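You operate a simulated robot arm through the tools that you are given. There is no shell and no other tool.

You run a simulated two-armed robot. Do the job below in one go: nothing can be reset, and whatever is moved stays where it is left.

## Task
Flush the valve board's lower round glass clear with mains water.
Fine: valve six was left open, shut it before the board's white valve opens; open valves nine and eight and the white valve till the drain's glass runs clear, then shut those three; nothing goes to the vats or drums.

The check looks at the end state, three seconds after you hand in, the way a careful person would. Anything else that was tipped, shoved, dropped, spilled or broken makes it a failure.

## Robot
Two 6-joint arms with two-finger grippers on one trunk that stands fixed in place. Base frame: the origin is at the foot of the trunk, x ahead of it, y to its left, z up. Units: m, rad, N and s.
The left shoulder is at [0.03, 0.178, 1.063], the right one opposite. With the tool pointing down near the work surface each hand reaches from about 0.54 to 0.8 m from the base axis, measured 20 degrees to its own side. Payload 2.54 kg a hand.
The tool frame of a hand sits at the grasp point between the pads (the TCP): z along the fingers, y along the line on which they close. The tips reach 0.03 m beyond it. The gripper opens to 0.116 m. The gripper's body begins 0.095 m behind the TCP.
Orientation is told as [roll, pitch, yaw] about the base's x, y, z axes, in that order, counted from this pose: with the fingers straight down and closing along the base's y, the tool's x points along the base's -x, its y along +y and its z along -z.

## Interface
- The arms move only by the tool apply_moves. It takes "left_targets", "right_targets" or both (then of equal length, played together; a hand with none holds still); each is text: rows parted by semicolons, each of 6 numbers parted by spaces: the shift along the tool's x, y, z in mm, then the turn, a rotation vector about the tool's x, y, z in rad. In form: tx ty tz rx ry rz; .... A call has 1 to 20 rows; each row shifts and turns the commanded pose from where the row before left it, along the tool's axes as they then stand. "left_gripper" and "right_gripper" are, for a hand that has rows, the opening, from 0 (shut) to 1 (fully open), set as the call begins (left out, the last holds). Each row takes 0.2 s and may step no farther than 0.05 m and 0.15 rad from the row before; otherwise, or with a gripper value out of range, the whole call is refused. A pose out of reach is approached as far as the arm can. The call stops where the force on the tool passes 40 N (or 10 N more than at its start, if that is more) or the arm is blocked; 0.2 s more then pass. The fingers move at their own pace (about 0.153 m/s each) and stop on an object; they squeeze with about 25 N. The grip force told is the motor's: it shows also when the fingers shut on nothing. Time passes only in rows, and 0.2 s behind the last, so rows that do not move let the fingers close. It gives the time, the measured TCP pose, the force on the tool (base axes), the opening and the grip force at its end, in the units of the frame above (readings bear some noise), with the torque about the TCP (base axes, N m) and any sound that the robot's microphone picked up.
- Cameras (640 x 400 px; columns grow to the right, rows downward): "scene" is now at [0.0428, -0.0103, 1.7817]; the picture's right is [-0.15, -0.99, 0.00], its down [-0.78, 0.12, -0.61] and it looks along [0.61, -0.09, -0.79] (base axes); focal length 359 px, centre (320, 200). "left" rides on the left gripper at [0.069, 0.015, -0.122] in its tool frame; the picture's right is [-0.21, 0.98, 0.00], its down [-0.83, -0.18, -0.53] and it looks along [-0.52, -0.11, 0.85] (tool axes); focal length 251 px, centre (320, 200). "right" rides on the right gripper at [0.069, -0.015, -0.122] in its tool frame; the picture's right is [0.21, 0.98, 0.00], its down [-0.83, 0.18, -0.53] and it looks along [-0.52, 0.11, 0.85] (tool axes); focal length 251 px, centre (320, 200). There is no depth. A picture from a camera that has moved, and an enlarged one, comes with that camera's place and axes in the base frame and with its lens.
- camera(camera): a new picture of that camera. The clock stands still meanwhile.
- lift_body(by): slides the trunk up (or, below 0, down) by that many m; the arms and the scene camera ride with it, the base frame stays. It gives what a move gives, with no picture.
- pan_tilt(pan, tilt): turns the head with the scene camera to pan (to the left, within 2.496 rad either way) and tilt (down, from -0.506 to 1.204), counted from straight ahead of the robot. It gives what a move gives.
- inspect(camera, box): a new picture of the part [left, top, right, bottom] of that camera's present view, enlarged. The clock stands still meanwhile.
- hand_in(): hands the job in; it is judged then, once.

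Places have to be worked out from the pictures, the camera data and where the tool is seen. Open the grippers and draw the arms clear of the work before you hand the job in, unless the task says otherwise.

The tools are called by a JSON object that holds its "name" and its "arguments". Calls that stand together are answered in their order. apply_moves: Moves the arms, as the interface text tells. Its arguments: {"type":"object","properties":{"left_targets":{"type":"string"},"left_gripper":{"type":"number"},"right_targets":{"type":"string"},"right_gripper":{"type":"number"}},"required":[]} The other tools are called the same way: lift_body (by) slides the trunk up or down; pan_tilt (pan, tilt) turns the head that bears the scene camera; camera (camera) takes a picture; inspect (camera, box) takes an enlarged picture of a part of a camera's view; hand_in () hands the job in.

At the start:

```text
time_s: 0.0
left_ee_pos: [0.5271, 0.1633, 1.3179]
left_tcp_rot: [0.0, 0.0, 0.002]
left_ft_force: [0.2, -0.6, 0.8]
left_wrist_torque: [-0.02, 0.0, 0.0]
left_grip_width: 0.1158
left_gripper_force: 0.0
right_ee_pos: [0.43, -0.1576, 1.3284]
right_tcp_rot: [-0.001, -0.001, -0.002]
right_ft_force: [0.5, 0.3, 0.4]
right_wrist_torque: [0.0, -0.01, 0.02]
right_grip_width: 0.1162
right_gripper_force: 0.0
trunk travel left (down, up): [-0.275, 0.265]
head pan, tilt: [-0.15, 0.913]
```

scene: 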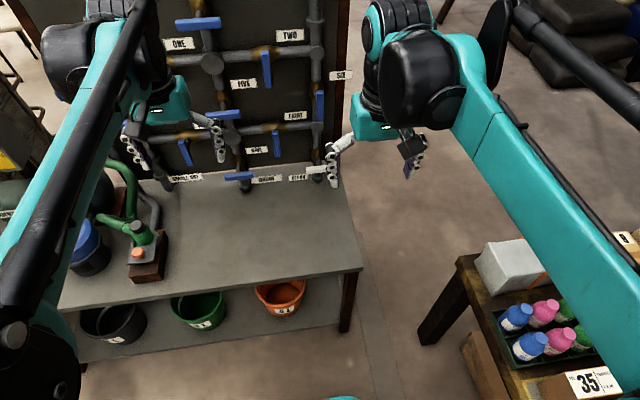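
right: 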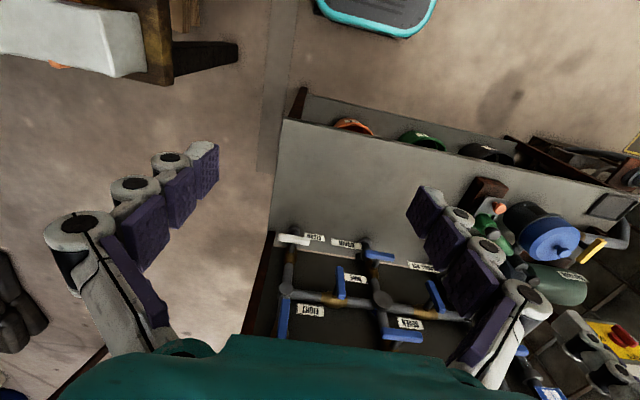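
left: 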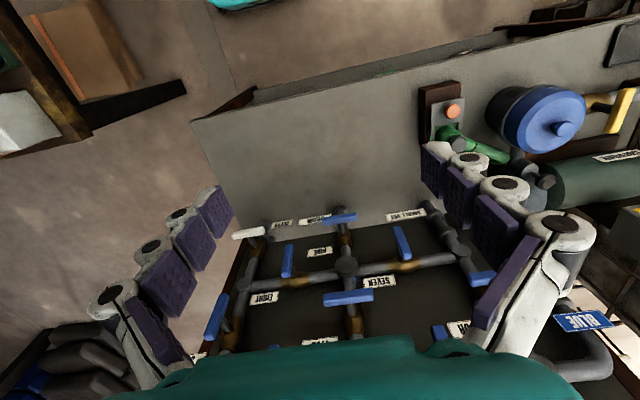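

The pictures show a valve board ahead at the far side of a bench, partly hidden by the arms. I turn the head to look more level at the board.

{"name": "pan_tilt", "arguments": {"pan": 0.1, "tilt": 0.6}}

{"name": "camera", "arguments": {"camera": "scene"}}

```text
time_s: 0.8
left_ee_pos: [0.5265, 0.1623, 1.3177]
left_tcp_rot: [0.001, -0.001, 0.0]
left_ft_force: [0.0, 0.6, -0.5]
left_wrist_torque: [0.03, 0.0, 0.0]
left_grip_width: 0.1161
left_gripper_force: 0.0
right_ee_pos: [0.4299, -0.1585, 1.3294]
right_tcp_rot: [0.001, 0.0, -0.001]
right_ft_force: [0.1, 0.8, -0.1]
right_wrist_torque: [0.01, 0.02, 0.0]
right_grip_width: 0.1157
right_gripper_force: 0.1
trunk travel left (down, up): [-0.275, 0.265]
head pan, tilt: [0.099, 0.6]
```

```text
taken
camera scene: at [0.0567, 0.0096, 1.8073], right [0.1, -1.0, 0.0], down [-0.56, -0.06, -0.82], along [0.82, 0.08, -0.57], focal length 359 px, centre (320, 200)
```

scene: 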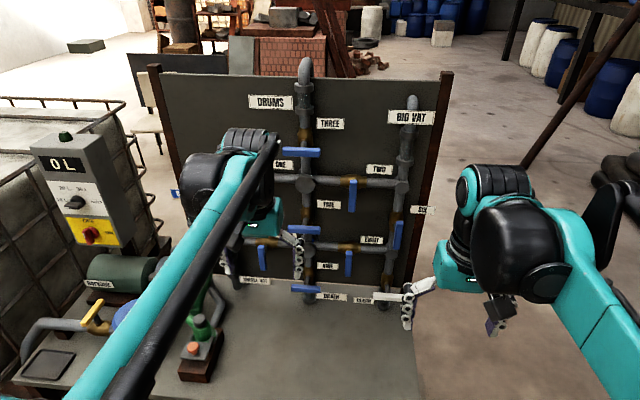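

The board shows valves with labels; the left arm hides part of it. I enlarge the board.

{"name": "inspect", "arguments": {"camera": "scene", "box": [220, 80, 460, 230]}}

{"name": "inspect", "arguments": {"camera": "scene", "box": [200, 200, 440, 350]}}

{"name": "inspect", "arguments": {"camera": "left", "box": [180, 180, 500, 380]}}

{"name": "inspect", "arguments": {"camera": "right", "box": [240, 180, 560, 380]}}

```text
2.67 times, centred on (340, 155) of scene
camera zoom: at [0.0567, 0.0096, 1.8073], right [0.1, -1.0, 0.0], down [-0.56, -0.06, -0.82], along [0.82, 0.08, -0.57], focal length 958 px, centre (267, 320)
```

zoom: 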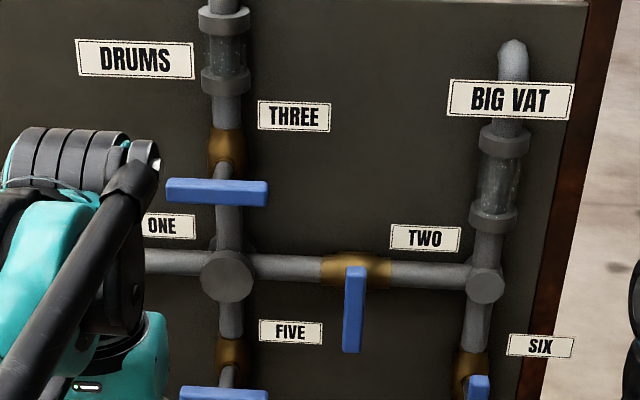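

```text
2.67 times, centred on (320, 275) of scene
camera zoom: at [0.0567, 0.0096, 1.8073], right [0.1, -1.0, 0.0], down [-0.56, -0.06, -0.82], along [0.82, 0.08, -0.57], focal length 958 px, centre (320, 0)
```

zoom: 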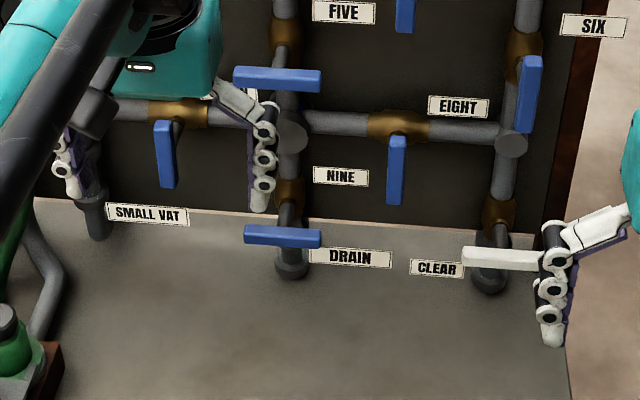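

```text
2.00 times, centred on (340, 280) of left
camera zoom: at [0.4579, 0.1789, 1.4392], right [0.21, 0.98, 0.0], down [0.83, -0.18, 0.53], along [0.52, -0.11, -0.85], focal length 503 px, centre (280, 40)
```

zoom: 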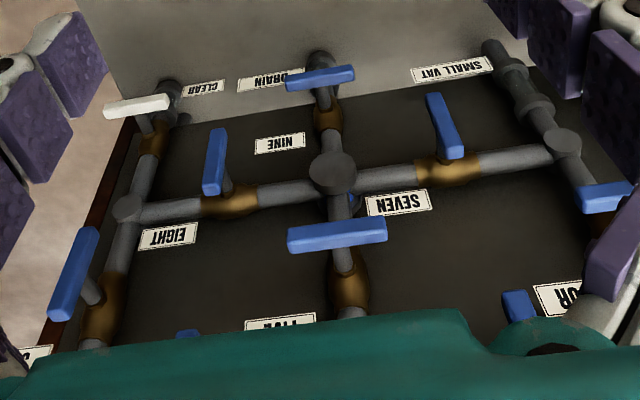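

```text
2.00 times, centred on (400, 280) of right
camera zoom: at [0.3618, -0.172, 1.4501], right [-0.21, 0.98, 0.0], down [0.83, 0.18, 0.53], along [0.52, 0.11, -0.85], focal length 503 px, centre (160, 40)
```

zoom: 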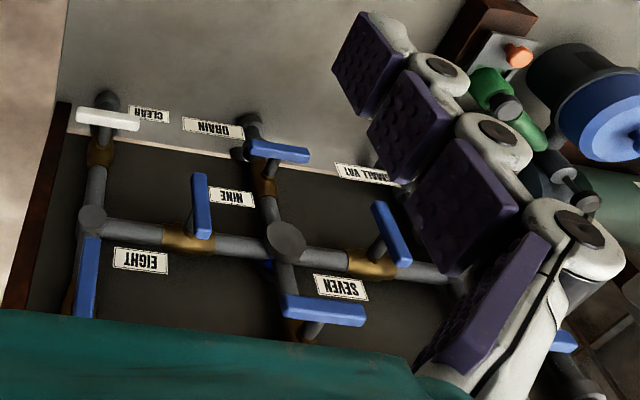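

Triangulating from the pictures, the handle bars lie near x≈0.90: SIX (y −0.14, z 1.12, upright = open), EIGHT (0.0, 0.98, upright = shut on a level pipe), NINE (0.144, 0.835) and white CLEAR (−0.143, 0.838) both level = shut. I look closer at the round glasses and the handle stems.

{"name": "inspect", "arguments": {"camera": "left", "box": [280, 200, 400, 275]}}

{"name": "inspect", "arguments": {"camera": "right", "box": [260, 220, 420, 320]}}

{"name": "inspect", "arguments": {"camera": "left", "box": [190, 200, 310, 360]}}

{"name": "inspect", "arguments": {"camera": "scene", "box": [290, 150, 430, 310]}}

```text
5.33 times, centred on (340, 238) of left
camera zoom: at [0.4579, 0.1789, 1.4392], right [0.21, 0.98, 0.0], down [0.83, -0.18, 0.53], along [0.52, -0.11, -0.85], focal length 1341 px, centre (213, 0)
```

zoom: 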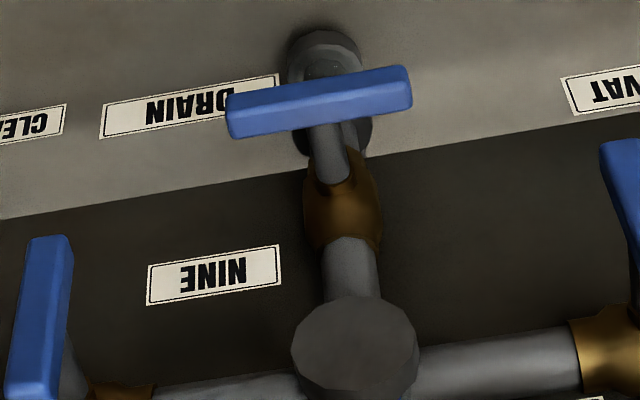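

```text
4.00 times, centred on (340, 270) of right
camera zoom: at [0.3618, -0.172, 1.4501], right [-0.21, 0.98, 0.0], down [0.83, 0.18, 0.53], along [0.52, 0.11, -0.85], focal length 1006 px, centre (240, -80)
```

zoom: 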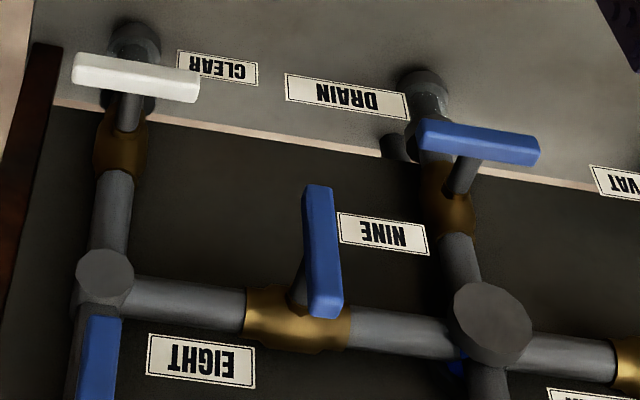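

```text
2.50 times, centred on (250, 280) of left
camera zoom: at [0.4579, 0.1789, 1.4392], right [0.21, 0.98, 0.0], down [0.83, -0.18, 0.53], along [0.52, -0.11, -0.85], focal length 629 px, centre (495, 0)
```

zoom: 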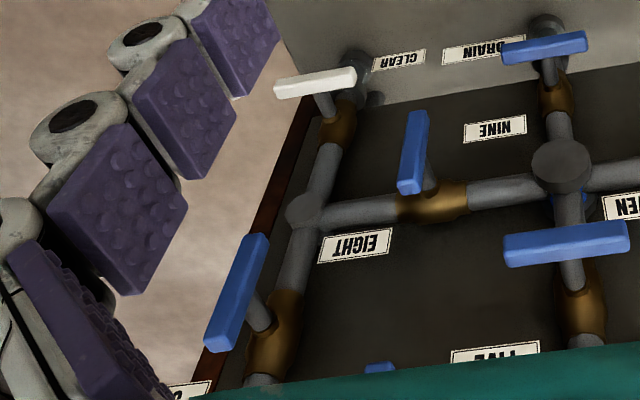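

```text
2.50 times, centred on (360, 230) of scene
camera zoom: at [0.0567, 0.0096, 1.8073], right [0.1, -1.0, 0.0], down [-0.56, -0.06, -0.82], along [0.82, 0.08, -0.57], focal length 898 px, centre (220, 125)
```

zoom: 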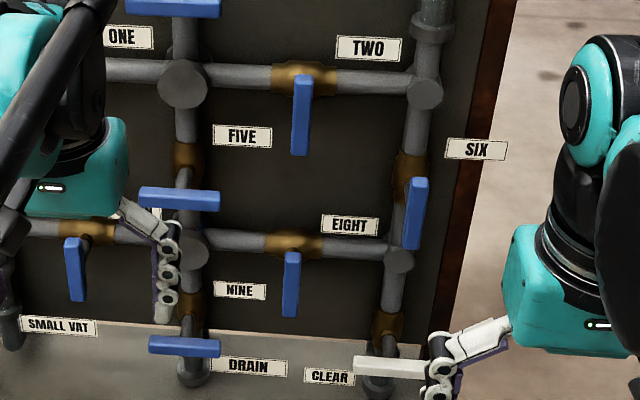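

The handles are T-bars on stems with the pivot in the middle; SIX is the one along its pipe. I swing both hands to point forward, well back from the board (TCPs at x≈0.6).

{"name": "apply_moves", "arguments": {"right_targets": "-43 0 0 0 0 0; -43 0 0 0 0 0; -43 0 0 0 0 0; -43 0 0 0 0 0; 0 0 0 0 -0.1428 0; 0 0 0 0 -0.1428 0; 0 0 0 0 -0.1428 0; 0 0 0 0 -0.1428 0; 0 0 0 0 -0.1428 0; 0 0 0 0 -0.1428 0; 0 0 0 0 -0.1428 0; 0 0 0 0 -0.1428 0; 0 0 0 0 -0.1428 0; 0 0 0 0 -0.1428 0; 0 0 0 0 -0.1428 0; 0 0 0 0 0 0", "left_targets": "-18 0 0 0 0 0; -18 0 0 0 0 0; -18 0 0 0 0 0; -18 0 0 0 0 0; 0 0 0 0 -0.1428 0; 0 0 0 0 -0.1428 0; 0 0 0 0 -0.1428 0; 0 0 0 0 -0.1428 0; 0 0 0 0 -0.1428 0; 0 0 0 0 -0.1428 0; 0 0 0 0 -0.1428 0; 0 0 0 0 -0.1428 0; 0 0 0 0 -0.1428 0; 0 0 0 0 -0.1428 0; 0 0 0 0 -0.1428 0; 0 0 0 0 0 0"}}

{"name": "camera", "arguments": {"camera": "scene"}}

{"name": "camera", "arguments": {"camera": "right"}}

{"name": "camera", "arguments": {"camera": "left"}}

```text
time_s: 4.2
left_ee_pos: [0.5972, 0.1644, 1.3192]
left_tcp_rot: [0.014, -1.541, -0.012]
left_ft_force: [-0.8, -0.3, -0.5]
left_wrist_torque: [0.02, 0.02, 0.06]
left_grip_width: 0.1163
left_gripper_force: 0.0
right_ee_pos: [0.6004, -0.1591, 1.33]
right_tcp_rot: [-0.005, -1.543, 0.002]
right_ft_force: [-0.4, 0.3, 0.3]
right_wrist_torque: [0.01, 0.0, 0.0]
right_grip_width: 0.1157
right_gripper_force: 0.0
trunk travel left (down, up): [-0.275, 0.265]
head pan, tilt: [0.099, 0.6]
```

```text
taken
camera scene: at [0.0551, 0.0096, 1.8074], right [0.1, -1.0, 0.0], down [-0.56, -0.06, -0.83], along [0.82, 0.08, -0.56], focal length 359 px, centre (320, 200)
```

scene: 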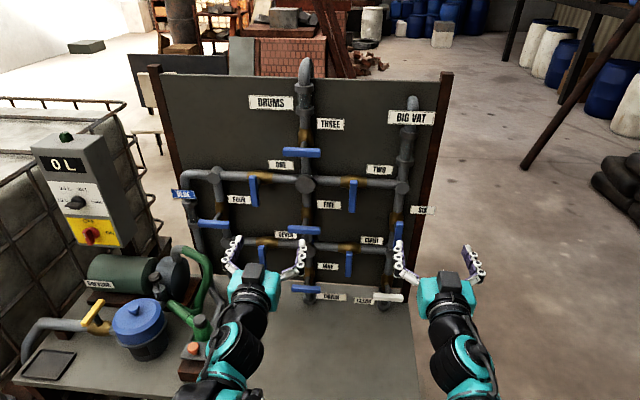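

```text
taken
camera right: at [0.4772, -0.1723, 1.2633], right [0.0, 0.98, -0.21], down [-0.51, 0.18, 0.84], along [0.86, 0.11, 0.5], focal length 251 px, centre (320, 200)
```

right: 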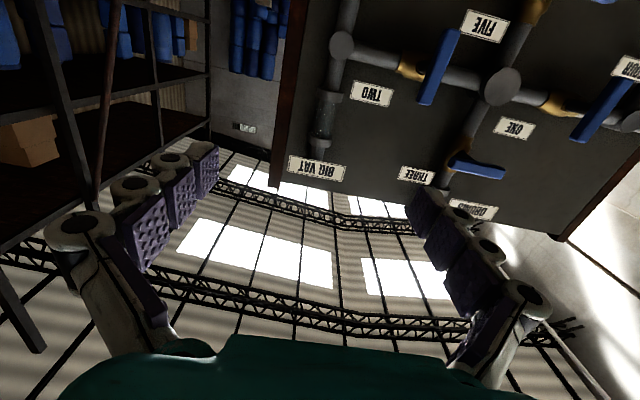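

```text
taken
camera left: at [0.4726, 0.1803, 1.2524], right [0.0, 0.98, 0.21], down [-0.51, -0.18, 0.84], along [0.86, -0.11, 0.5], focal length 251 px, centre (320, 200)
```

left: 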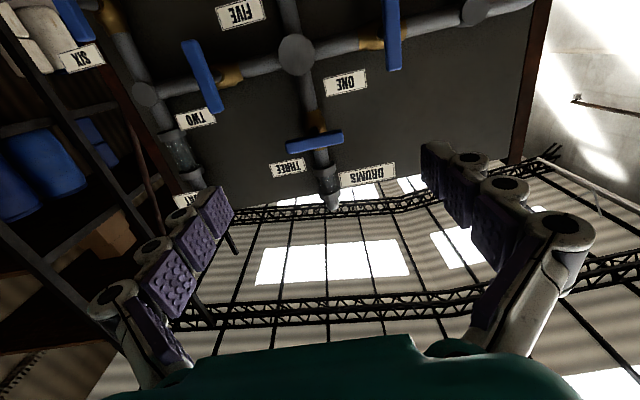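

The hands now point ahead and the board is clear to see. I enlarge the board to check each valve's state and the glasses.

{"name": "inspect", "arguments": {"camera": "scene", "box": [270, 190, 430, 320]}}

{"name": "inspect", "arguments": {"camera": "scene", "box": [160, 130, 450, 310]}}

{"name": "inspect", "arguments": {"camera": "scene", "box": [20, 120, 230, 390]}}

```text
3.08 times, centred on (350, 255) of scene
camera zoom: at [0.0551, 0.0096, 1.8074], right [0.1, -1.0, 0.0], down [-0.56, -0.06, -0.83], along [0.82, 0.08, -0.56], focal length 1105 px, centre (228, 31)
```

zoom: 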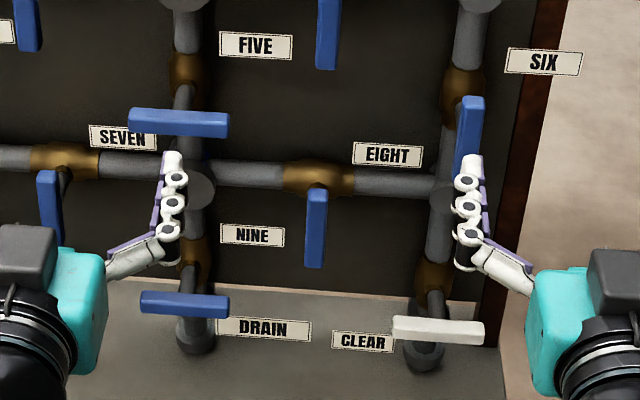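

```text
2.21 times, centred on (305, 220) of scene
camera zoom: at [0.0551, 0.0096, 1.8074], right [0.1, -1.0, 0.0], down [-0.56, -0.06, -0.83], along [0.82, 0.08, -0.56], focal length 793 px, centre (353, 156)
```

zoom: 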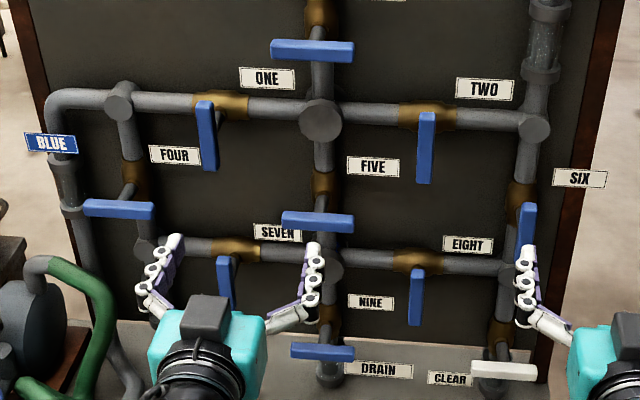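

```text
1.48 times, centred on (125, 255) of scene
camera zoom: at [0.0551, 0.0096, 1.8074], right [0.1, -1.0, 0.0], down [-0.56, -0.06, -0.83], along [0.82, 0.08, -0.56], focal length 532 px, centre (609, 118)
```

zoom: 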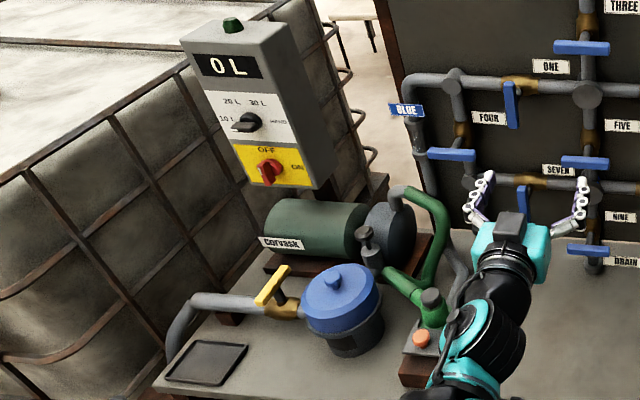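

All other valves on the board stand across their pipes (shut); only SIX is along its pipe. I bring the right hand down to SIX's height and forward to about x 0.77, short of the bar, then look.

{"name": "apply_moves", "arguments": {"right_targets": "42 4 0 0 0 0; 42 4 0 0 0 0; 42 4 0 0 0 0; 42 4 0 0 0 0; 42 4 0 0 0 0; 0 0 42 0 0 0; 0 0 42 0 0 0; 0 0 42 0 0 0; 0 0 42 0 0 0; 0 0 0 0 0 0; 0 0 0 0 0 0"}}

{"name": "camera", "arguments": {"camera": "scene"}}

{"name": "camera", "arguments": {"camera": "right"}}

{"name": "inspect", "arguments": {"camera": "scene", "box": [300, 180, 460, 320]}}

```text
time_s: 6.6
left_ee_pos: [0.6001, 0.1648, 1.3179]
left_tcp_rot: [0.003, -1.538, 0.002]
left_ft_force: [-0.2, 0.8, 0.5]
left_wrist_torque: [0.0, -0.02, -0.03]
left_grip_width: 0.1161
left_gripper_force: 0.0
right_ee_pos: [0.8203, -0.1329, 1.1995]
right_tcp_rot: [-0.036, -1.57, 0.035]
right_ft_force: [-0.7, 0.3, -0.7]
right_wrist_torque: [-0.03, -0.05, 0.02]
right_grip_width: 0.1158
right_gripper_force: 0.1
right hand out of reach, approached as far as the arm can: row 3, 4, 5
trunk travel left (down, up): [-0.275, 0.265]
head pan, tilt: [0.099, 0.6]
```

```text
taken
camera scene: at [0.0575, 0.0096, 1.8073], right [0.1, -1.0, 0.0], down [-0.56, -0.06, -0.82], along [0.82, 0.08, -0.57], focal length 359 px, centre (320, 200)
```

scene: 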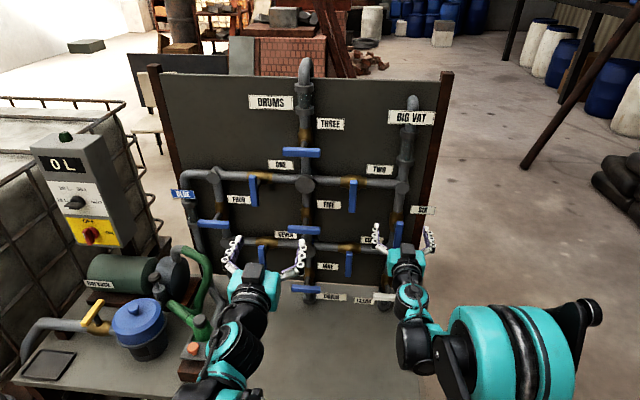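

```text
taken
camera right: at [0.6987, -0.1461, 1.1301], right [0.0, 0.98, -0.21], down [-0.53, 0.18, 0.83], along [0.85, 0.11, 0.52], focal length 251 px, centre (320, 200)
```

right: 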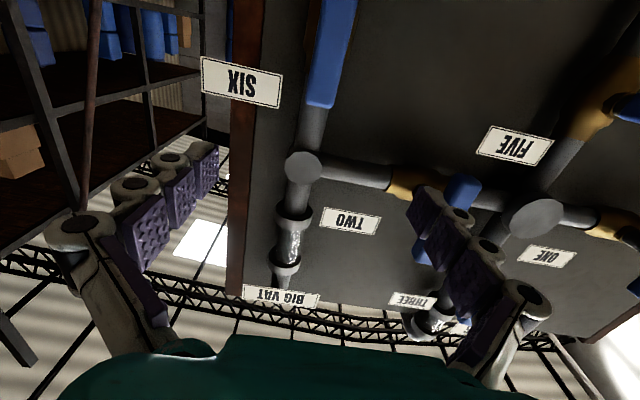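

```text
2.86 times, centred on (380, 250) of scene
camera zoom: at [0.0575, 0.0096, 1.8073], right [0.1, -1.0, 0.0], down [-0.56, -0.06, -0.82], along [0.82, 0.08, -0.57], focal length 1026 px, centre (149, 57)
```

zoom: 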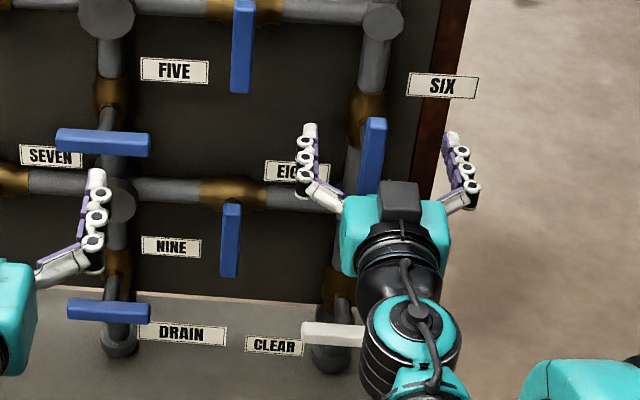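

The right hand was momentarily near its inner reach limit and settled at x 0.82, z 1.20, y −0.133; SIX's bar centre works out at (0.897, −0.140, 1.119). I lower 80 mm and shift 7 mm right, keeping the tips short of the bar.

{"name": "apply_moves", "arguments": {"right_targets": "20 -2 0 0 0 0; 20 -2 0 0 0 0; 20 -2 0 0 0 0; 20 -1 0 0 0 0; 0 0 0 0 0 0; 0 0 0 0 0 0"}}

{"name": "camera", "arguments": {"camera": "right"}}

{"name": "inspect", "arguments": {"camera": "scene", "box": [300, 180, 460, 320]}}

```text
time_s: 8.0
left_ee_pos: [0.5991, 0.1648, 1.3189]
left_tcp_rot: [0.005, -1.538, 0.0]
left_ft_force: [-0.3, 0.8, -0.3]
left_wrist_torque: [0.02, -0.02, -0.01]
left_grip_width: 0.1158
left_gripper_force: 0.0
right_ee_pos: [0.8167, -0.1391, 1.1208]
right_tcp_rot: [0.0, -1.571, 0.001]
right_ft_force: [0.3, -0.5, 0.2]
right_wrist_torque: [0.0, -0.02, 0.02]
right_grip_width: 0.116
right_gripper_force: 0.1
trunk travel left (down, up): [-0.275, 0.265]
head pan, tilt: [0.099, 0.6]
```

```text
taken
camera right: at [0.696, -0.1526, 1.0498], right [0.0, 0.98, -0.21], down [-0.53, 0.18, 0.83], along [0.85, 0.11, 0.52], focal length 251 px, centre (320, 200)
```

right: 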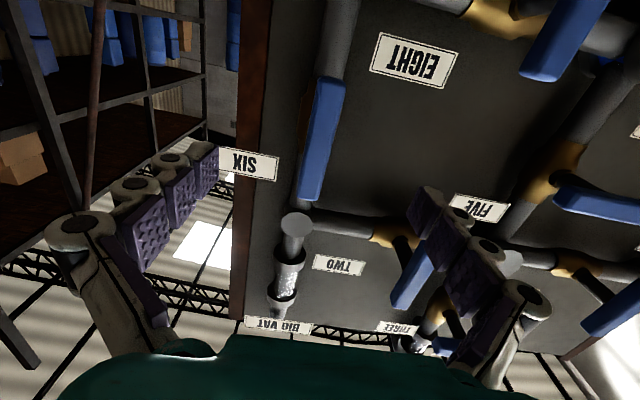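

```text
2.86 times, centred on (380, 250) of scene
camera zoom: at [0.0572, 0.0096, 1.8073], right [0.1, -1.0, 0.0], down [-0.56, -0.06, -0.82], along [0.82, 0.08, -0.57], focal length 1026 px, centre (149, 57)
```

zoom: 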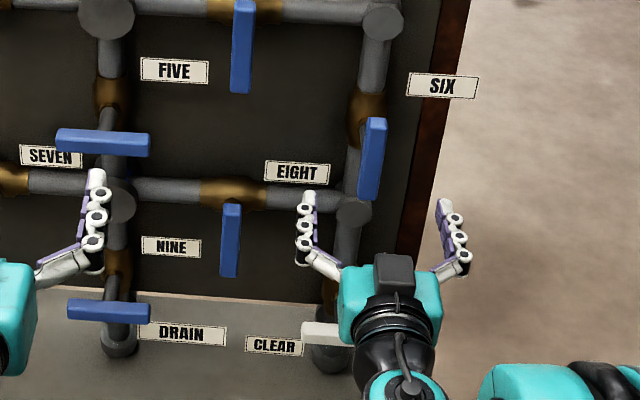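

The bar is seen centred between the fingers (y≈−0.138, z≈1.117). I advance 72 mm to straddle it and then shut the gripper on it.

{"name": "apply_moves", "arguments": {"right_targets": "0 0 20 0 0 0; 0 0 20 0 0 0; 0 0 20 0 0 0; 0 0 12 0 0 0; 0 0 0 0 0 0"}}

{"name": "camera", "arguments": {"camera": "right"}}

{"name": "inspect", "arguments": {"camera": "scene", "box": [340, 200, 440, 280]}}

```text
time_s: 9.2
left_ee_pos: [0.5973, 0.164, 1.3191]
left_tcp_rot: [-0.001, -1.54, 0.005]
left_ft_force: [-0.3, 0.6, 1.3]
left_wrist_torque: [0.01, -0.01, 0.06]
left_grip_width: 0.1161
left_gripper_force: 0.1
right_ee_pos: [0.8909, -0.1385, 1.1214]
right_tcp_rot: [-0.235, -1.57, 0.236]
right_ft_force: [-0.3, -0.3, 0.3]
right_wrist_torque: [0.0, 0.0, 0.03]
right_grip_width: 0.1159
right_gripper_force: 0.1
trunk travel left (down, up): [-0.275, 0.265]
head pan, tilt: [0.099, 0.6]
```

```text
taken
camera right: at [0.769, -0.1522, 1.0519], right [0.0, 0.98, -0.21], down [-0.53, 0.18, 0.83], along [0.85, 0.11, 0.52], focal length 251 px, centre (320, 200)
```

right: 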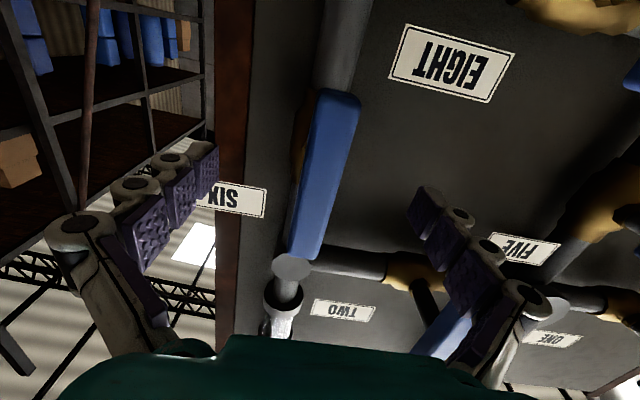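

```text
5.00 times, centred on (390, 240) of scene
camera zoom: at [0.0566, 0.0098, 1.8073], right [0.1, -1.0, 0.0], down [-0.56, -0.06, -0.83], along [0.82, 0.08, -0.56], focal length 1796 px, centre (-30, 0)
```

zoom: 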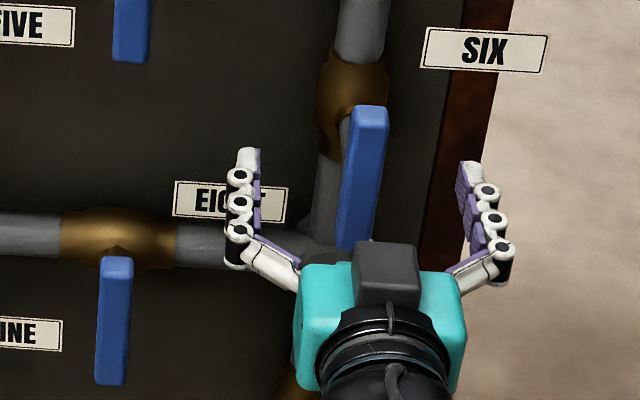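

The bar lies in line with the grasp point between the fingers. I close the gripper on it.

{"name": "apply_moves", "arguments": {"right_targets": "0 0 0 0 0 0; 0 0 0 0 0 0; 0 0 0 0 0 0; 0 0 0 0 0 0", "right_gripper": 0}}

{"name": "camera", "arguments": {"camera": "right"}}

{"name": "inspect", "arguments": {"camera": "scene", "box": [340, 200, 440, 280]}}

```text
time_s: 10.2
left_ee_pos: [0.5987, 0.1623, 1.3189]
left_tcp_rot: [0.024, -1.539, -0.019]
left_ft_force: [0.3, 0.1, -0.5]
left_wrist_torque: [0.01, 0.03, 0.02]
left_grip_width: 0.1159
left_gripper_force: 0.0
right_ee_pos: [0.8898, -0.1402, 1.1218]
right_tcp_rot: [0.971, -1.57, -0.973]
right_ft_force: [-0.2, -5.8, 1.1]
right_wrist_torque: [-0.02, 0.08, -0.12]
right_grip_width: 0.0195
right_gripper_force: 45.0
trunk travel left (down, up): [-0.275, 0.265]
head pan, tilt: [0.099, 0.6]
```

```text
taken
camera right: at [0.7687, -0.1537, 1.0518], right [0.0, 0.98, -0.21], down [-0.53, 0.18, 0.83], along [0.85, 0.11, 0.52], focal length 251 px, centre (320, 200)
```

right: 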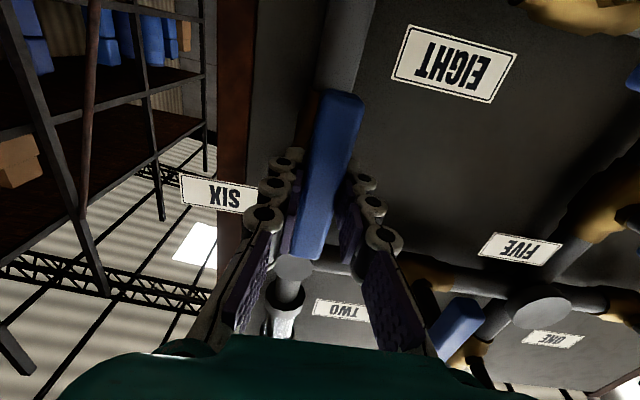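

```text
5.00 times, centred on (390, 240) of scene
camera zoom: at [0.0564, 0.0084, 1.8074], right [0.1, -1.0, 0.0], down [-0.56, -0.06, -0.83], along [0.82, 0.08, -0.56], focal length 1796 px, centre (-30, 0)
```

zoom: 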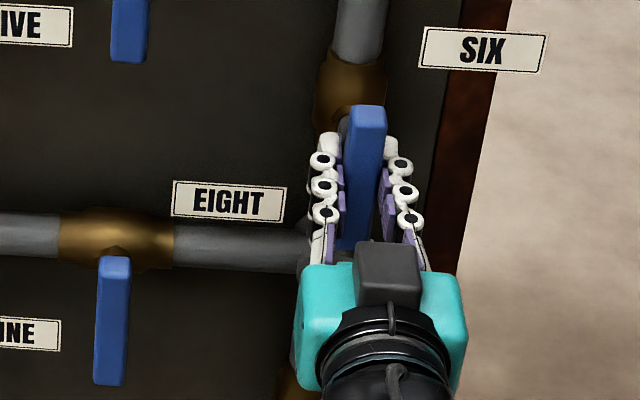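

The bar is held (width 19.5 mm). I try a small clockwise turn (as seen from the robot), the usual closing sense, and read the torque.

{"name": "apply_moves", "arguments": {"right_targets": "0 0 0 0 0 0.1; 0 0 0 0 0 0.1"}}

{"name": "inspect", "arguments": {"camera": "scene", "box": [340, 200, 440, 280]}}

```text
time_s: 10.8
left_ee_pos: [0.5982, 0.1631, 1.3183]
left_tcp_rot: [0.03, -1.54, -0.024]
left_ft_force: [0.1, 0.0, -0.7]
left_wrist_torque: [0.02, -0.01, 0.01]
left_grip_width: 0.1159
left_gripper_force: 0.2
right_ee_pos: [0.8901, -0.1404, 1.1212]
right_tcp_rot: [1.57, -1.368, -1.573]
right_ft_force: [12.4, -9.5, 18.7]
right_wrist_torque: [-0.03, 0.04, -0.03]
right_grip_width: 0.0199
right_gripper_force: 45.2
trunk travel left (down, up): [-0.275, 0.265]
head pan, tilt: [0.099, 0.6]
```

```text
5.00 times, centred on (390, 240) of scene
camera zoom: at [0.0561, 0.0082, 1.8076], right [0.1, -1.0, 0.0], down [-0.56, -0.06, -0.83], along [0.82, 0.08, -0.56], focal length 1796 px, centre (-30, 0)
```

zoom: 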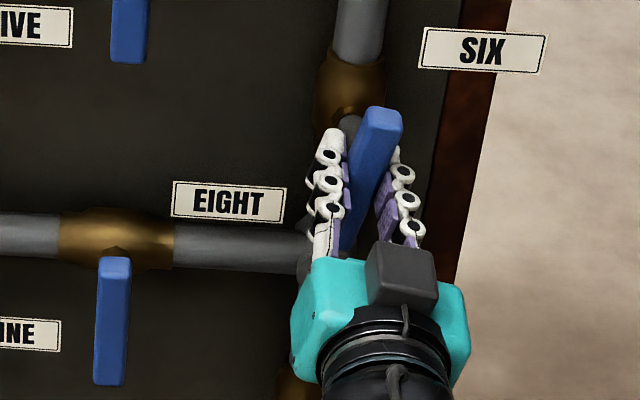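

The bar turns clockwise freely, but a side force of ~19 N upward shows, so my grasp is slightly off the pivot. I let it settle for a moment, with 1 mm of give along the force.

{"name": "apply_moves", "arguments": {"right_targets": "-1.5 -0.5 0 0 0 0; 0 0 0 0 0 0"}}

```text
time_s: 11.4
left_ee_pos: [0.5979, 0.1645, 1.319]
left_tcp_rot: [0.028, -1.539, -0.024]
left_ft_force: [0.7, -0.2, -0.2]
left_wrist_torque: [0.0, -0.02, -0.01]
left_grip_width: 0.116
left_gripper_force: 0.0
right_ee_pos: [0.8891, -0.1415, 1.1223]
right_tcp_rot: [1.568, -1.371, -1.568]
right_ft_force: [13.0, -8.5, 16.7]
right_wrist_torque: [0.01, -0.29, -0.16]
right_grip_width: 0.0197
right_gripper_force: 45.0
trunk travel left (down, up): [-0.275, 0.265]
head pan, tilt: [0.099, 0.6]
```

Force is steady and modest; the bar follows. I continue clockwise in smaller doses, watching the force.

{"name": "apply_moves", "arguments": {"right_targets": "0 0 0 0 0 0.1; 0 0 0 0 0 0.1; 0 0 0 0 0 0.1"}}

{"name": "inspect", "arguments": {"camera": "scene", "box": [340, 200, 440, 280]}}

```text
time_s: 12.3
left_ee_pos: [0.5989, 0.1653, 1.3181]
left_tcp_rot: [0.023, -1.536, -0.018]
left_ft_force: [0.4, 0.2, 0.4]
left_wrist_torque: [-0.03, 0.02, 0.0]
left_grip_width: 0.1161
left_gripper_force: 0.1
right_ee_pos: [0.8901, -0.1417, 1.1212]
right_tcp_rot: [1.57, -1.071, -1.569]
right_ft_force: [9.4, -2.5, 6.5]
right_wrist_torque: [-0.03, 0.13, 0.27]
right_grip_width: 0.0198
right_gripper_force: 44.6
trunk travel left (down, up): [-0.275, 0.265]
head pan, tilt: [0.099, 0.6]
stopped in row 3 (right hand): the force on the tool passed its limit at 40 N (the readings are from after the stop); the commanded pose is now the measured one
```

```text
5.00 times, centred on (390, 240) of scene
camera zoom: at [0.0574, 0.0097, 1.8071], right [0.1, -0.99, 0.0], down [-0.56, -0.06, -0.82], along [0.82, 0.08, -0.57], focal length 1796 px, centre (-30, 0)
```

zoom: 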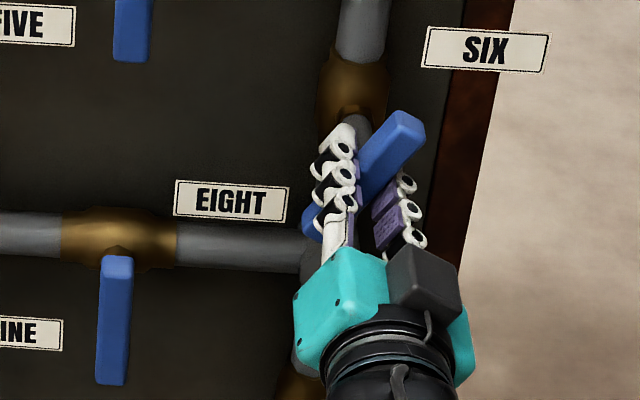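

The bar has turned about 0.5 rad and the force dropped after the stop. I carry on in short pieces.

{"name": "apply_moves", "arguments": {"right_targets": "0 0 0 0 0 0.07; 0 0 0 0 0 0.07; 0 0 0 0 0 0.07"}}

```text
time_s: 13.1
left_ee_pos: [0.5993, 0.1657, 1.3182]
left_tcp_rot: [0.015, -1.538, -0.009]
left_ft_force: [-0.7, -0.1, 0.4]
left_wrist_torque: [0.02, 0.0, 0.03]
left_grip_width: 0.1159
left_gripper_force: 0.2
right_ee_pos: [0.8897, -0.1406, 1.1207]
right_tcp_rot: [1.569, -0.859, -1.571]
right_ft_force: [10.4, -3.0, 4.3]
right_wrist_torque: [0.0, -0.26, -0.27]
right_grip_width: 0.0197
right_gripper_force: 44.7
trunk travel left (down, up): [-0.275, 0.265]
head pan, tilt: [0.099, 0.6]
```

Turned 0.71 rad, with forces low. I continue toward 1.57.

{"name": "apply_moves", "arguments": {"right_targets": "0 0 0 0 0 0.08; 0 0 0 0 0 0.08; 0 0 0 0 0 0.08; 0 0 0 0 0 0.08"}}

{"name": "inspect", "arguments": {"camera": "scene", "box": [340, 200, 440, 280]}}

```text
time_s: 14.1
left_ee_pos: [0.6003, 0.1642, 1.3175]
left_tcp_rot: [0.033, -1.538, -0.03]
left_ft_force: [-0.4, 0.7, -0.1]
left_wrist_torque: [0.02, 0.0, 0.01]
left_grip_width: 0.1162
left_gripper_force: 0.0
right_ee_pos: [0.8895, -0.142, 1.1216]
right_tcp_rot: [1.57, -0.54, -1.571]
right_ft_force: [10.0, -9.2, -1.1]
right_wrist_torque: [-0.02, 0.53, 0.9]
right_grip_width: 0.0199
right_gripper_force: 44.3
trunk travel left (down, up): [-0.275, 0.265]
head pan, tilt: [0.099, 0.6]
```

```text
5.00 times, centred on (390, 240) of scene
camera zoom: at [0.0591, 0.008, 1.8073], right [0.1, -1.0, 0.0], down [-0.56, -0.06, -0.82], along [0.82, 0.08, -0.57], focal length 1796 px, centre (-30, 0)
```

zoom: 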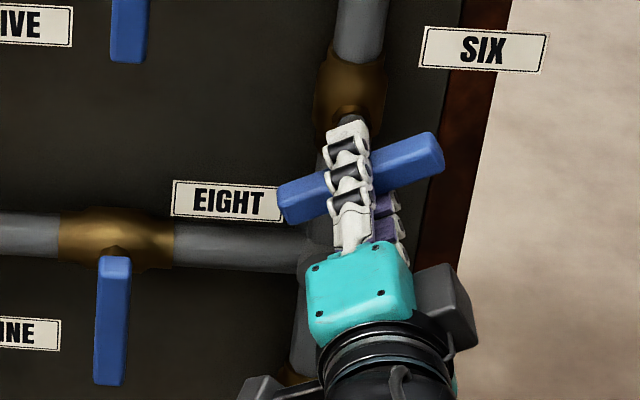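

The bar is at about 1.03 rad and following well. I turn the remaining half radian.

{"name": "apply_moves", "arguments": {"right_targets": "0 0 0 0 0 0.08; 0 0 0 0 0 0.08; 0 0 0 0 0 0.08; 0 0 0 0 0 0.08"}}

```text
time_s: 15.1
left_ee_pos: [0.6001, 0.1638, 1.317]
left_tcp_rot: [0.037, -1.537, -0.033]
left_ft_force: [-0.5, 0.2, 0.1]
left_wrist_torque: [0.0, 0.01, -0.03]
left_grip_width: 0.1162
left_gripper_force: 0.1
right_ee_pos: [0.8902, -0.1407, 1.1203]
right_tcp_rot: [1.57, -0.219, -1.572]
right_ft_force: [-14.8, -6.0, -29.3]
right_wrist_torque: [-0.02, 0.22, -0.21]
right_grip_width: 0.0199
right_gripper_force: 44.7
trunk travel left (down, up): [-0.275, 0.265]
head pan, tilt: [0.099, 0.6]
```

A downward 29 N shows on the tool: the pivot now sits a bit lower than my hand. I give 2 mm downward (tool −y) and finish the turn.

{"name": "apply_moves", "arguments": {"right_targets": "0 -1 0 0 0 0; 0 -1 0 0 0 0.05; 0 0 0 0 0 0.06"}}

{"name": "inspect", "arguments": {"camera": "scene", "box": [340, 200, 440, 280]}}

```text
time_s: 15.9
left_ee_pos: [0.5991, 0.1634, 1.3193]
left_tcp_rot: [0.032, -1.54, -0.027]
left_ft_force: [0.2, -0.6, -0.4]
left_wrist_torque: [-0.03, 0.02, 0.02]
left_grip_width: 0.1162
left_gripper_force: 0.1
right_ee_pos: [0.8906, -0.1416, 1.1198]
right_tcp_rot: [1.57, -0.11, -1.571]
right_ft_force: [-6.2, -7.1, -5.4]
right_wrist_torque: [0.04, -0.02, 0.42]
right_grip_width: 0.0194
right_gripper_force: 44.6
trunk travel left (down, up): [-0.275, 0.265]
head pan, tilt: [0.099, 0.6]
```

```text
5.00 times, centred on (390, 240) of scene
camera zoom: at [0.0566, 0.0082, 1.8075], right [0.1, -1.0, 0.0], down [-0.56, -0.06, -0.83], along [0.82, 0.08, -0.56], focal length 1796 px, centre (-30, 0)
```

zoom: 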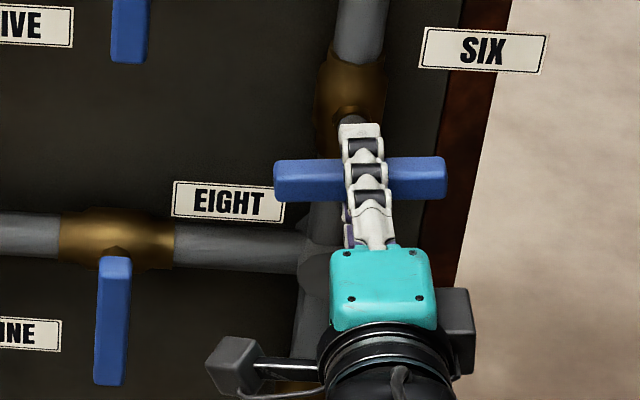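

Now 1.46 rad turned with low forces. I turn the last 0.11 rad.

{"name": "apply_moves", "arguments": {"right_targets": "0 0 0 0 0 0.055; 0 0 0 0 0 0.055; 0 0 0 0 0 0"}}

```text
time_s: 16.7
left_ee_pos: [0.5998, 0.1628, 1.319]
left_tcp_rot: [0.018, -1.538, -0.016]
left_ft_force: [0.4, -0.2, 0.2]
left_wrist_torque: [0.02, 0.01, 0.02]
left_grip_width: 0.1161
left_gripper_force: 0.0
right_ee_pos: [0.8912, -0.1424, 1.1202]
right_tcp_rot: [1.564, -0.001, -1.57]
right_ft_force: [-0.2, -5.0, 2.4]
right_wrist_torque: [-0.01, -0.15, -0.9]
right_grip_width: 0.0196
right_gripper_force: 44.7
trunk travel left (down, up): [-0.275, 0.265]
head pan, tilt: [0.099, 0.6]
```

Six should now be fully across its pipe, with almost no reaction. I open the gripper, draw back 90 mm, and look.

{"name": "apply_moves", "arguments": {"right_targets": "0 0 0 0 0 0; 0 0 0 0 0 0; 0 0 0 0 0 0; 0 0 -20 0 0 0; 0 0 -25 0 0 0; 0 0 -25 0 0 0; 0 0 -20 0 0 0; 0 0 0 0 0 0", "right_gripper": 1}}

{"name": "inspect", "arguments": {"camera": "scene", "box": [280, 180, 440, 300]}}

{"name": "camera", "arguments": {"camera": "right"}}

```text
time_s: 18.5
left_ee_pos: [0.5997, 0.1648, 1.3188]
left_tcp_rot: [0.003, -1.539, -0.001]
left_ft_force: [-0.1, -0.2, 0.3]
left_wrist_torque: [-0.01, -0.02, -0.01]
left_grip_width: 0.116
left_gripper_force: 0.1
right_ee_pos: [0.8017, -0.1416, 1.1197]
right_tcp_rot: [1.56, -0.002, -1.569]
right_ft_force: [0.8, -0.3, -0.2]
right_wrist_torque: [0.02, -0.03, 0.02]
right_grip_width: 0.116
right_gripper_force: 0.0
trunk travel left (down, up): [-0.275, 0.265]
head pan, tilt: [0.099, 0.6]
```

```text
3.33 times, centred on (360, 240) of scene
camera zoom: at [0.0572, 0.0097, 1.8073], right [0.1, -1.0, 0.0], down [-0.56, -0.06, -0.82], along [0.82, 0.08, -0.57], focal length 1197 px, centre (187, 67)
```

zoom: 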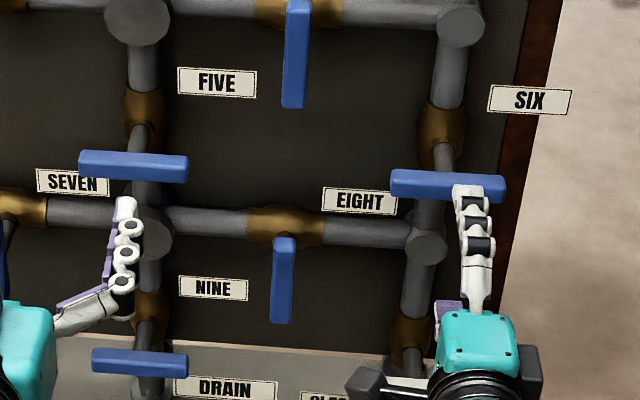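

```text
taken
camera right: at [0.6798, -0.0716, 1.1053], right [0.01, 0.22, 0.98], down [-0.53, -0.83, 0.19], along [0.85, -0.52, 0.11], focal length 251 px, centre (320, 200)
```

right: 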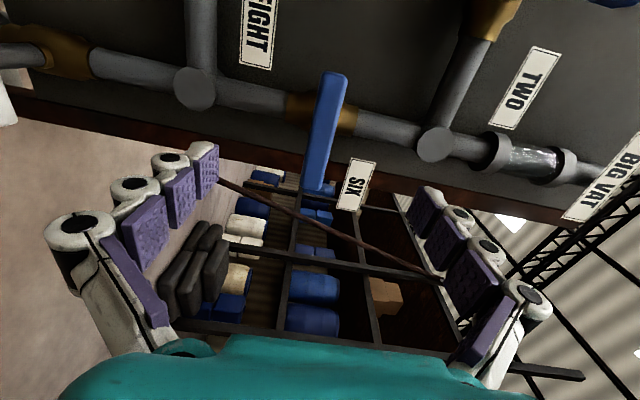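

Six now stands across its pipe just like the other shut valves. Next NINE with the left hand: I move it forward to x≈0.8 and roll it a quarter turn so its fingers close up-and-down.

{"name": "apply_moves", "arguments": {"left_targets": "0 0 40 0 0 0; 0 0 40 0 0 0; 0 0 40 0 0 0; 0 0 40 0 0 0; 0 0 30 0 0 0; 0 0 0 0 0 0.1428; 0 0 0 0 0 0.1428; 0 0 0 0 0 0.1428; 0 0 0 0 0 0.1428; 0 0 0 0 0 0.1428; 0 0 0 0 0 0.1428; 0 0 0 0 0 0.1428; 0 0 0 0 0 0.1428; 0 0 0 0 0 0.1428; 0 0 0 0 0 0.1428; 0 0 0 0 0 0.1428; 0 0 0 0 0 0"}}

{"name": "camera", "arguments": {"camera": "scene"}}

```text
time_s: 22.1
left_ee_pos: [0.789, 0.1657, 1.312]
left_tcp_rot: [1.539, 0.001, -1.566]
left_ft_force: [0.3, -0.2, 0.5]
left_wrist_torque: [-0.03, -0.02, 0.02]
left_grip_width: 0.1162
left_gripper_force: 0.0
right_ee_pos: [0.802, -0.1422, 1.1191]
right_tcp_rot: [1.562, -0.003, -1.569]
right_ft_force: [-0.3, -0.7, 0.3]
right_wrist_torque: [0.01, 0.01, 0.01]
right_grip_width: 0.116
right_gripper_force: 0.0
trunk travel left (down, up): [-0.275, 0.265]
head pan, tilt: [0.099, 0.6]
```

```text
taken
camera scene: at [0.0569, 0.0097, 1.8073], right [0.1, -1.0, 0.0], down [-0.56, -0.06, -0.82], along [0.82, 0.08, -0.57], focal length 359 px, centre (320, 200)
```

scene: 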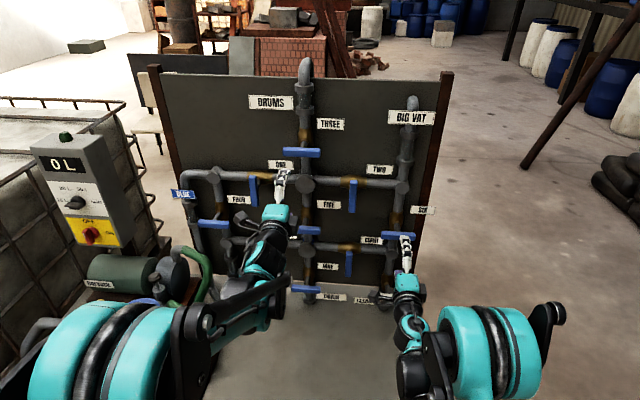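

Left hand is rolled, with its axis about 0.03 rad too low; the elbow stands out to the left, above and behind the pump. I level the tool and lower it in stages, watching the elbow.

{"name": "apply_moves", "arguments": {"left_targets": "0 0 0 -0.032 0 0; -4 -40 0 0 0 0; -4 -40 0 0 0 0; -4 -40 0 0 0 0; -4 -40 0 0 0 0; -4 -40 0 0 0 0; -2 -40 0 0 0 0; 0 0 0 0 0 0"}}

{"name": "camera", "arguments": {"camera": "scene"}}

{"name": "camera", "arguments": {"camera": "left"}}

```text
time_s: 23.9
left_ee_pos: [0.7888, 0.1435, 1.0731]
left_tcp_rot: [1.57, 0.001, -1.566]
left_ft_force: [0.3, -0.8, -0.2]
left_wrist_torque: [-0.01, 0.02, 0.01]
left_grip_width: 0.116
left_gripper_force: 0.0
right_ee_pos: [0.8006, -0.141, 1.1213]
right_tcp_rot: [1.561, -0.005, -1.567]
right_ft_force: [-0.4, 0.0, 0.4]
right_wrist_torque: [-0.01, -0.02, -0.01]
right_grip_width: 0.1157
right_gripper_force: 0.3
trunk travel left (down, up): [-0.275, 0.265]
head pan, tilt: [0.099, 0.6]
```

```text
taken
camera scene: at [0.0559, 0.0095, 1.8074], right [0.1, -1.0, 0.0], down [-0.56, -0.06, -0.83], along [0.82, 0.08, -0.56], focal length 359 px, centre (320, 200)
```

scene: 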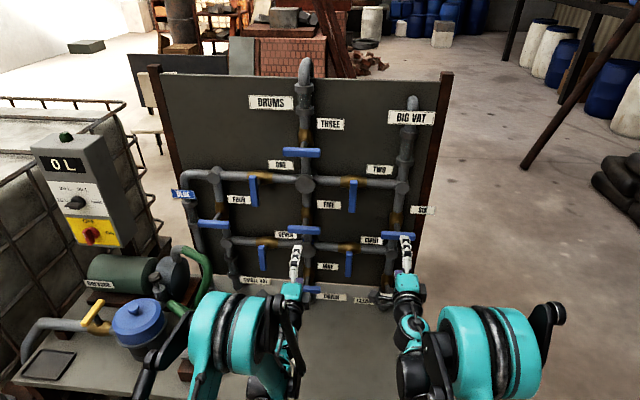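

```text
taken
camera left: at [0.6657, 0.2124, 1.0869], right [0.0, -0.21, 0.98], down [-0.53, -0.83, -0.18], along [0.85, -0.52, -0.11], focal length 251 px, centre (320, 200)
```

left: 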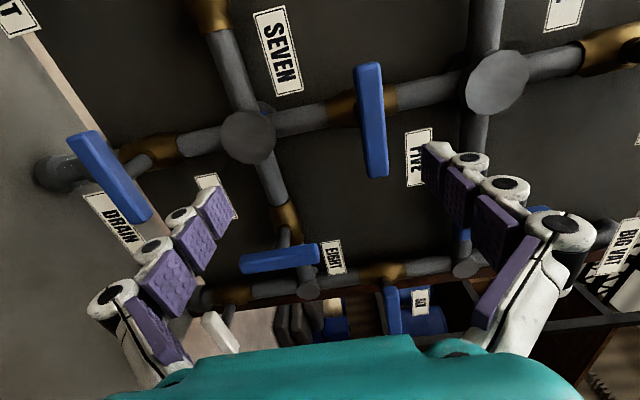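

Left hand is at z 1.07 in line with NINE (y 0.1435). I lower further in two stages.

{"name": "apply_moves", "arguments": {"left_targets": "0 -40 0 0 0 0; 0 -40 0 0 0 0; 0 -40 0 0 0 0; 0 0 0 0 0 0"}}

{"name": "camera", "arguments": {"camera": "scene"}}

{"name": "camera", "arguments": {"camera": "left"}}

```text
time_s: 24.9
left_ee_pos: [0.7993, 0.1452, 0.9529]
left_tcp_rot: [1.57, 0.002, -1.566]
left_ft_force: [-0.5, -0.3, -0.9]
left_wrist_torque: [0.0, 0.0, -0.01]
left_grip_width: 0.1162
left_gripper_force: 0.1
left hand out of reach, approached as far as the arm can: row 3
right_ee_pos: [0.7998, -0.1412, 1.1208]
right_tcp_rot: [1.561, -0.003, -1.569]
right_ft_force: [0.0, 0.6, 0.5]
right_wrist_torque: [0.02, -0.01, -0.03]
right_grip_width: 0.1159
right_gripper_force: 0.0
trunk travel left (down, up): [-0.275, 0.265]
head pan, tilt: [0.099, 0.6]
```

```text
taken
camera scene: at [0.0559, 0.0094, 1.8074], right [0.1, -1.0, 0.0], down [-0.56, -0.06, -0.83], along [0.82, 0.08, -0.56], focal length 359 px, centre (320, 200)
```

scene: 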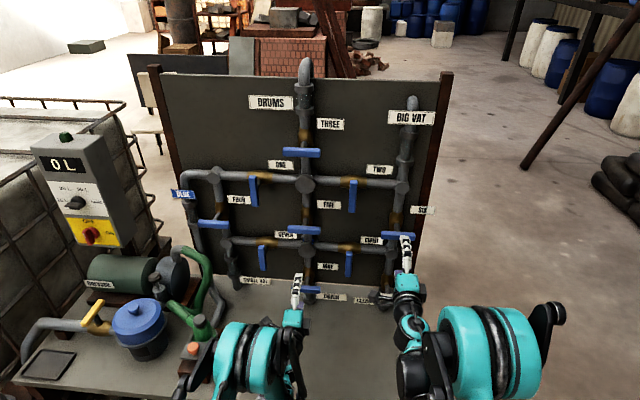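

```text
taken
camera left: at [0.6763, 0.2148, 0.9672], right [0.0, -0.21, 0.98], down [-0.53, -0.83, -0.18], along [0.85, -0.52, -0.11], focal length 251 px, centre (320, 200)
```

left: 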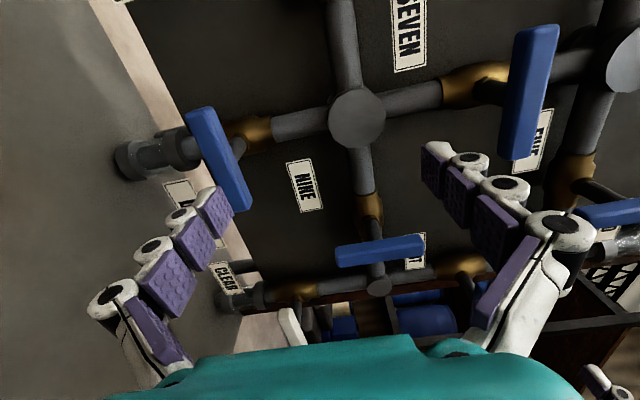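

The left hand reached its inner limit at z 0.953, so I need the trunk lower. Before sliding it, I tilt the head to check clearance under the left elbow.

{"name": "pan_tilt", "arguments": {"pan": 0.25, "tilt": 1.0}}

{"name": "camera", "arguments": {"camera": "scene"}}

```text
time_s: 25.8
left_ee_pos: [0.8001, 0.1445, 0.9524]
left_tcp_rot: [1.571, 0.0, -1.566]
left_ft_force: [0.5, -0.2, -0.5]
left_wrist_torque: [-0.02, -0.02, 0.03]
left_grip_width: 0.116
left_gripper_force: 0.0
right_ee_pos: [0.8016, -0.1416, 1.1208]
right_tcp_rot: [1.563, -0.003, -1.569]
right_ft_force: [0.1, -0.8, 0.0]
right_wrist_torque: [0.02, -0.06, 0.03]
right_grip_width: 0.116
right_gripper_force: 0.1
trunk travel left (down, up): [-0.275, 0.265]
head pan, tilt: [0.25, 1.0]
```

```text
taken
camera scene: at [0.0364, 0.0181, 1.7754], right [0.25, -0.97, 0.0], down [-0.82, -0.21, -0.54], along [0.52, 0.13, -0.84], focal length 359 px, centre (320, 200)
```

scene: 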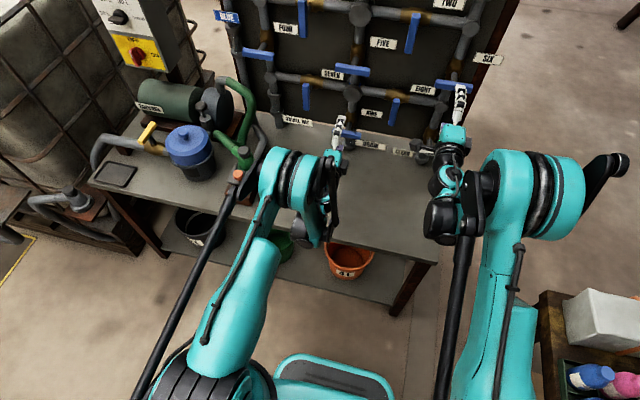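

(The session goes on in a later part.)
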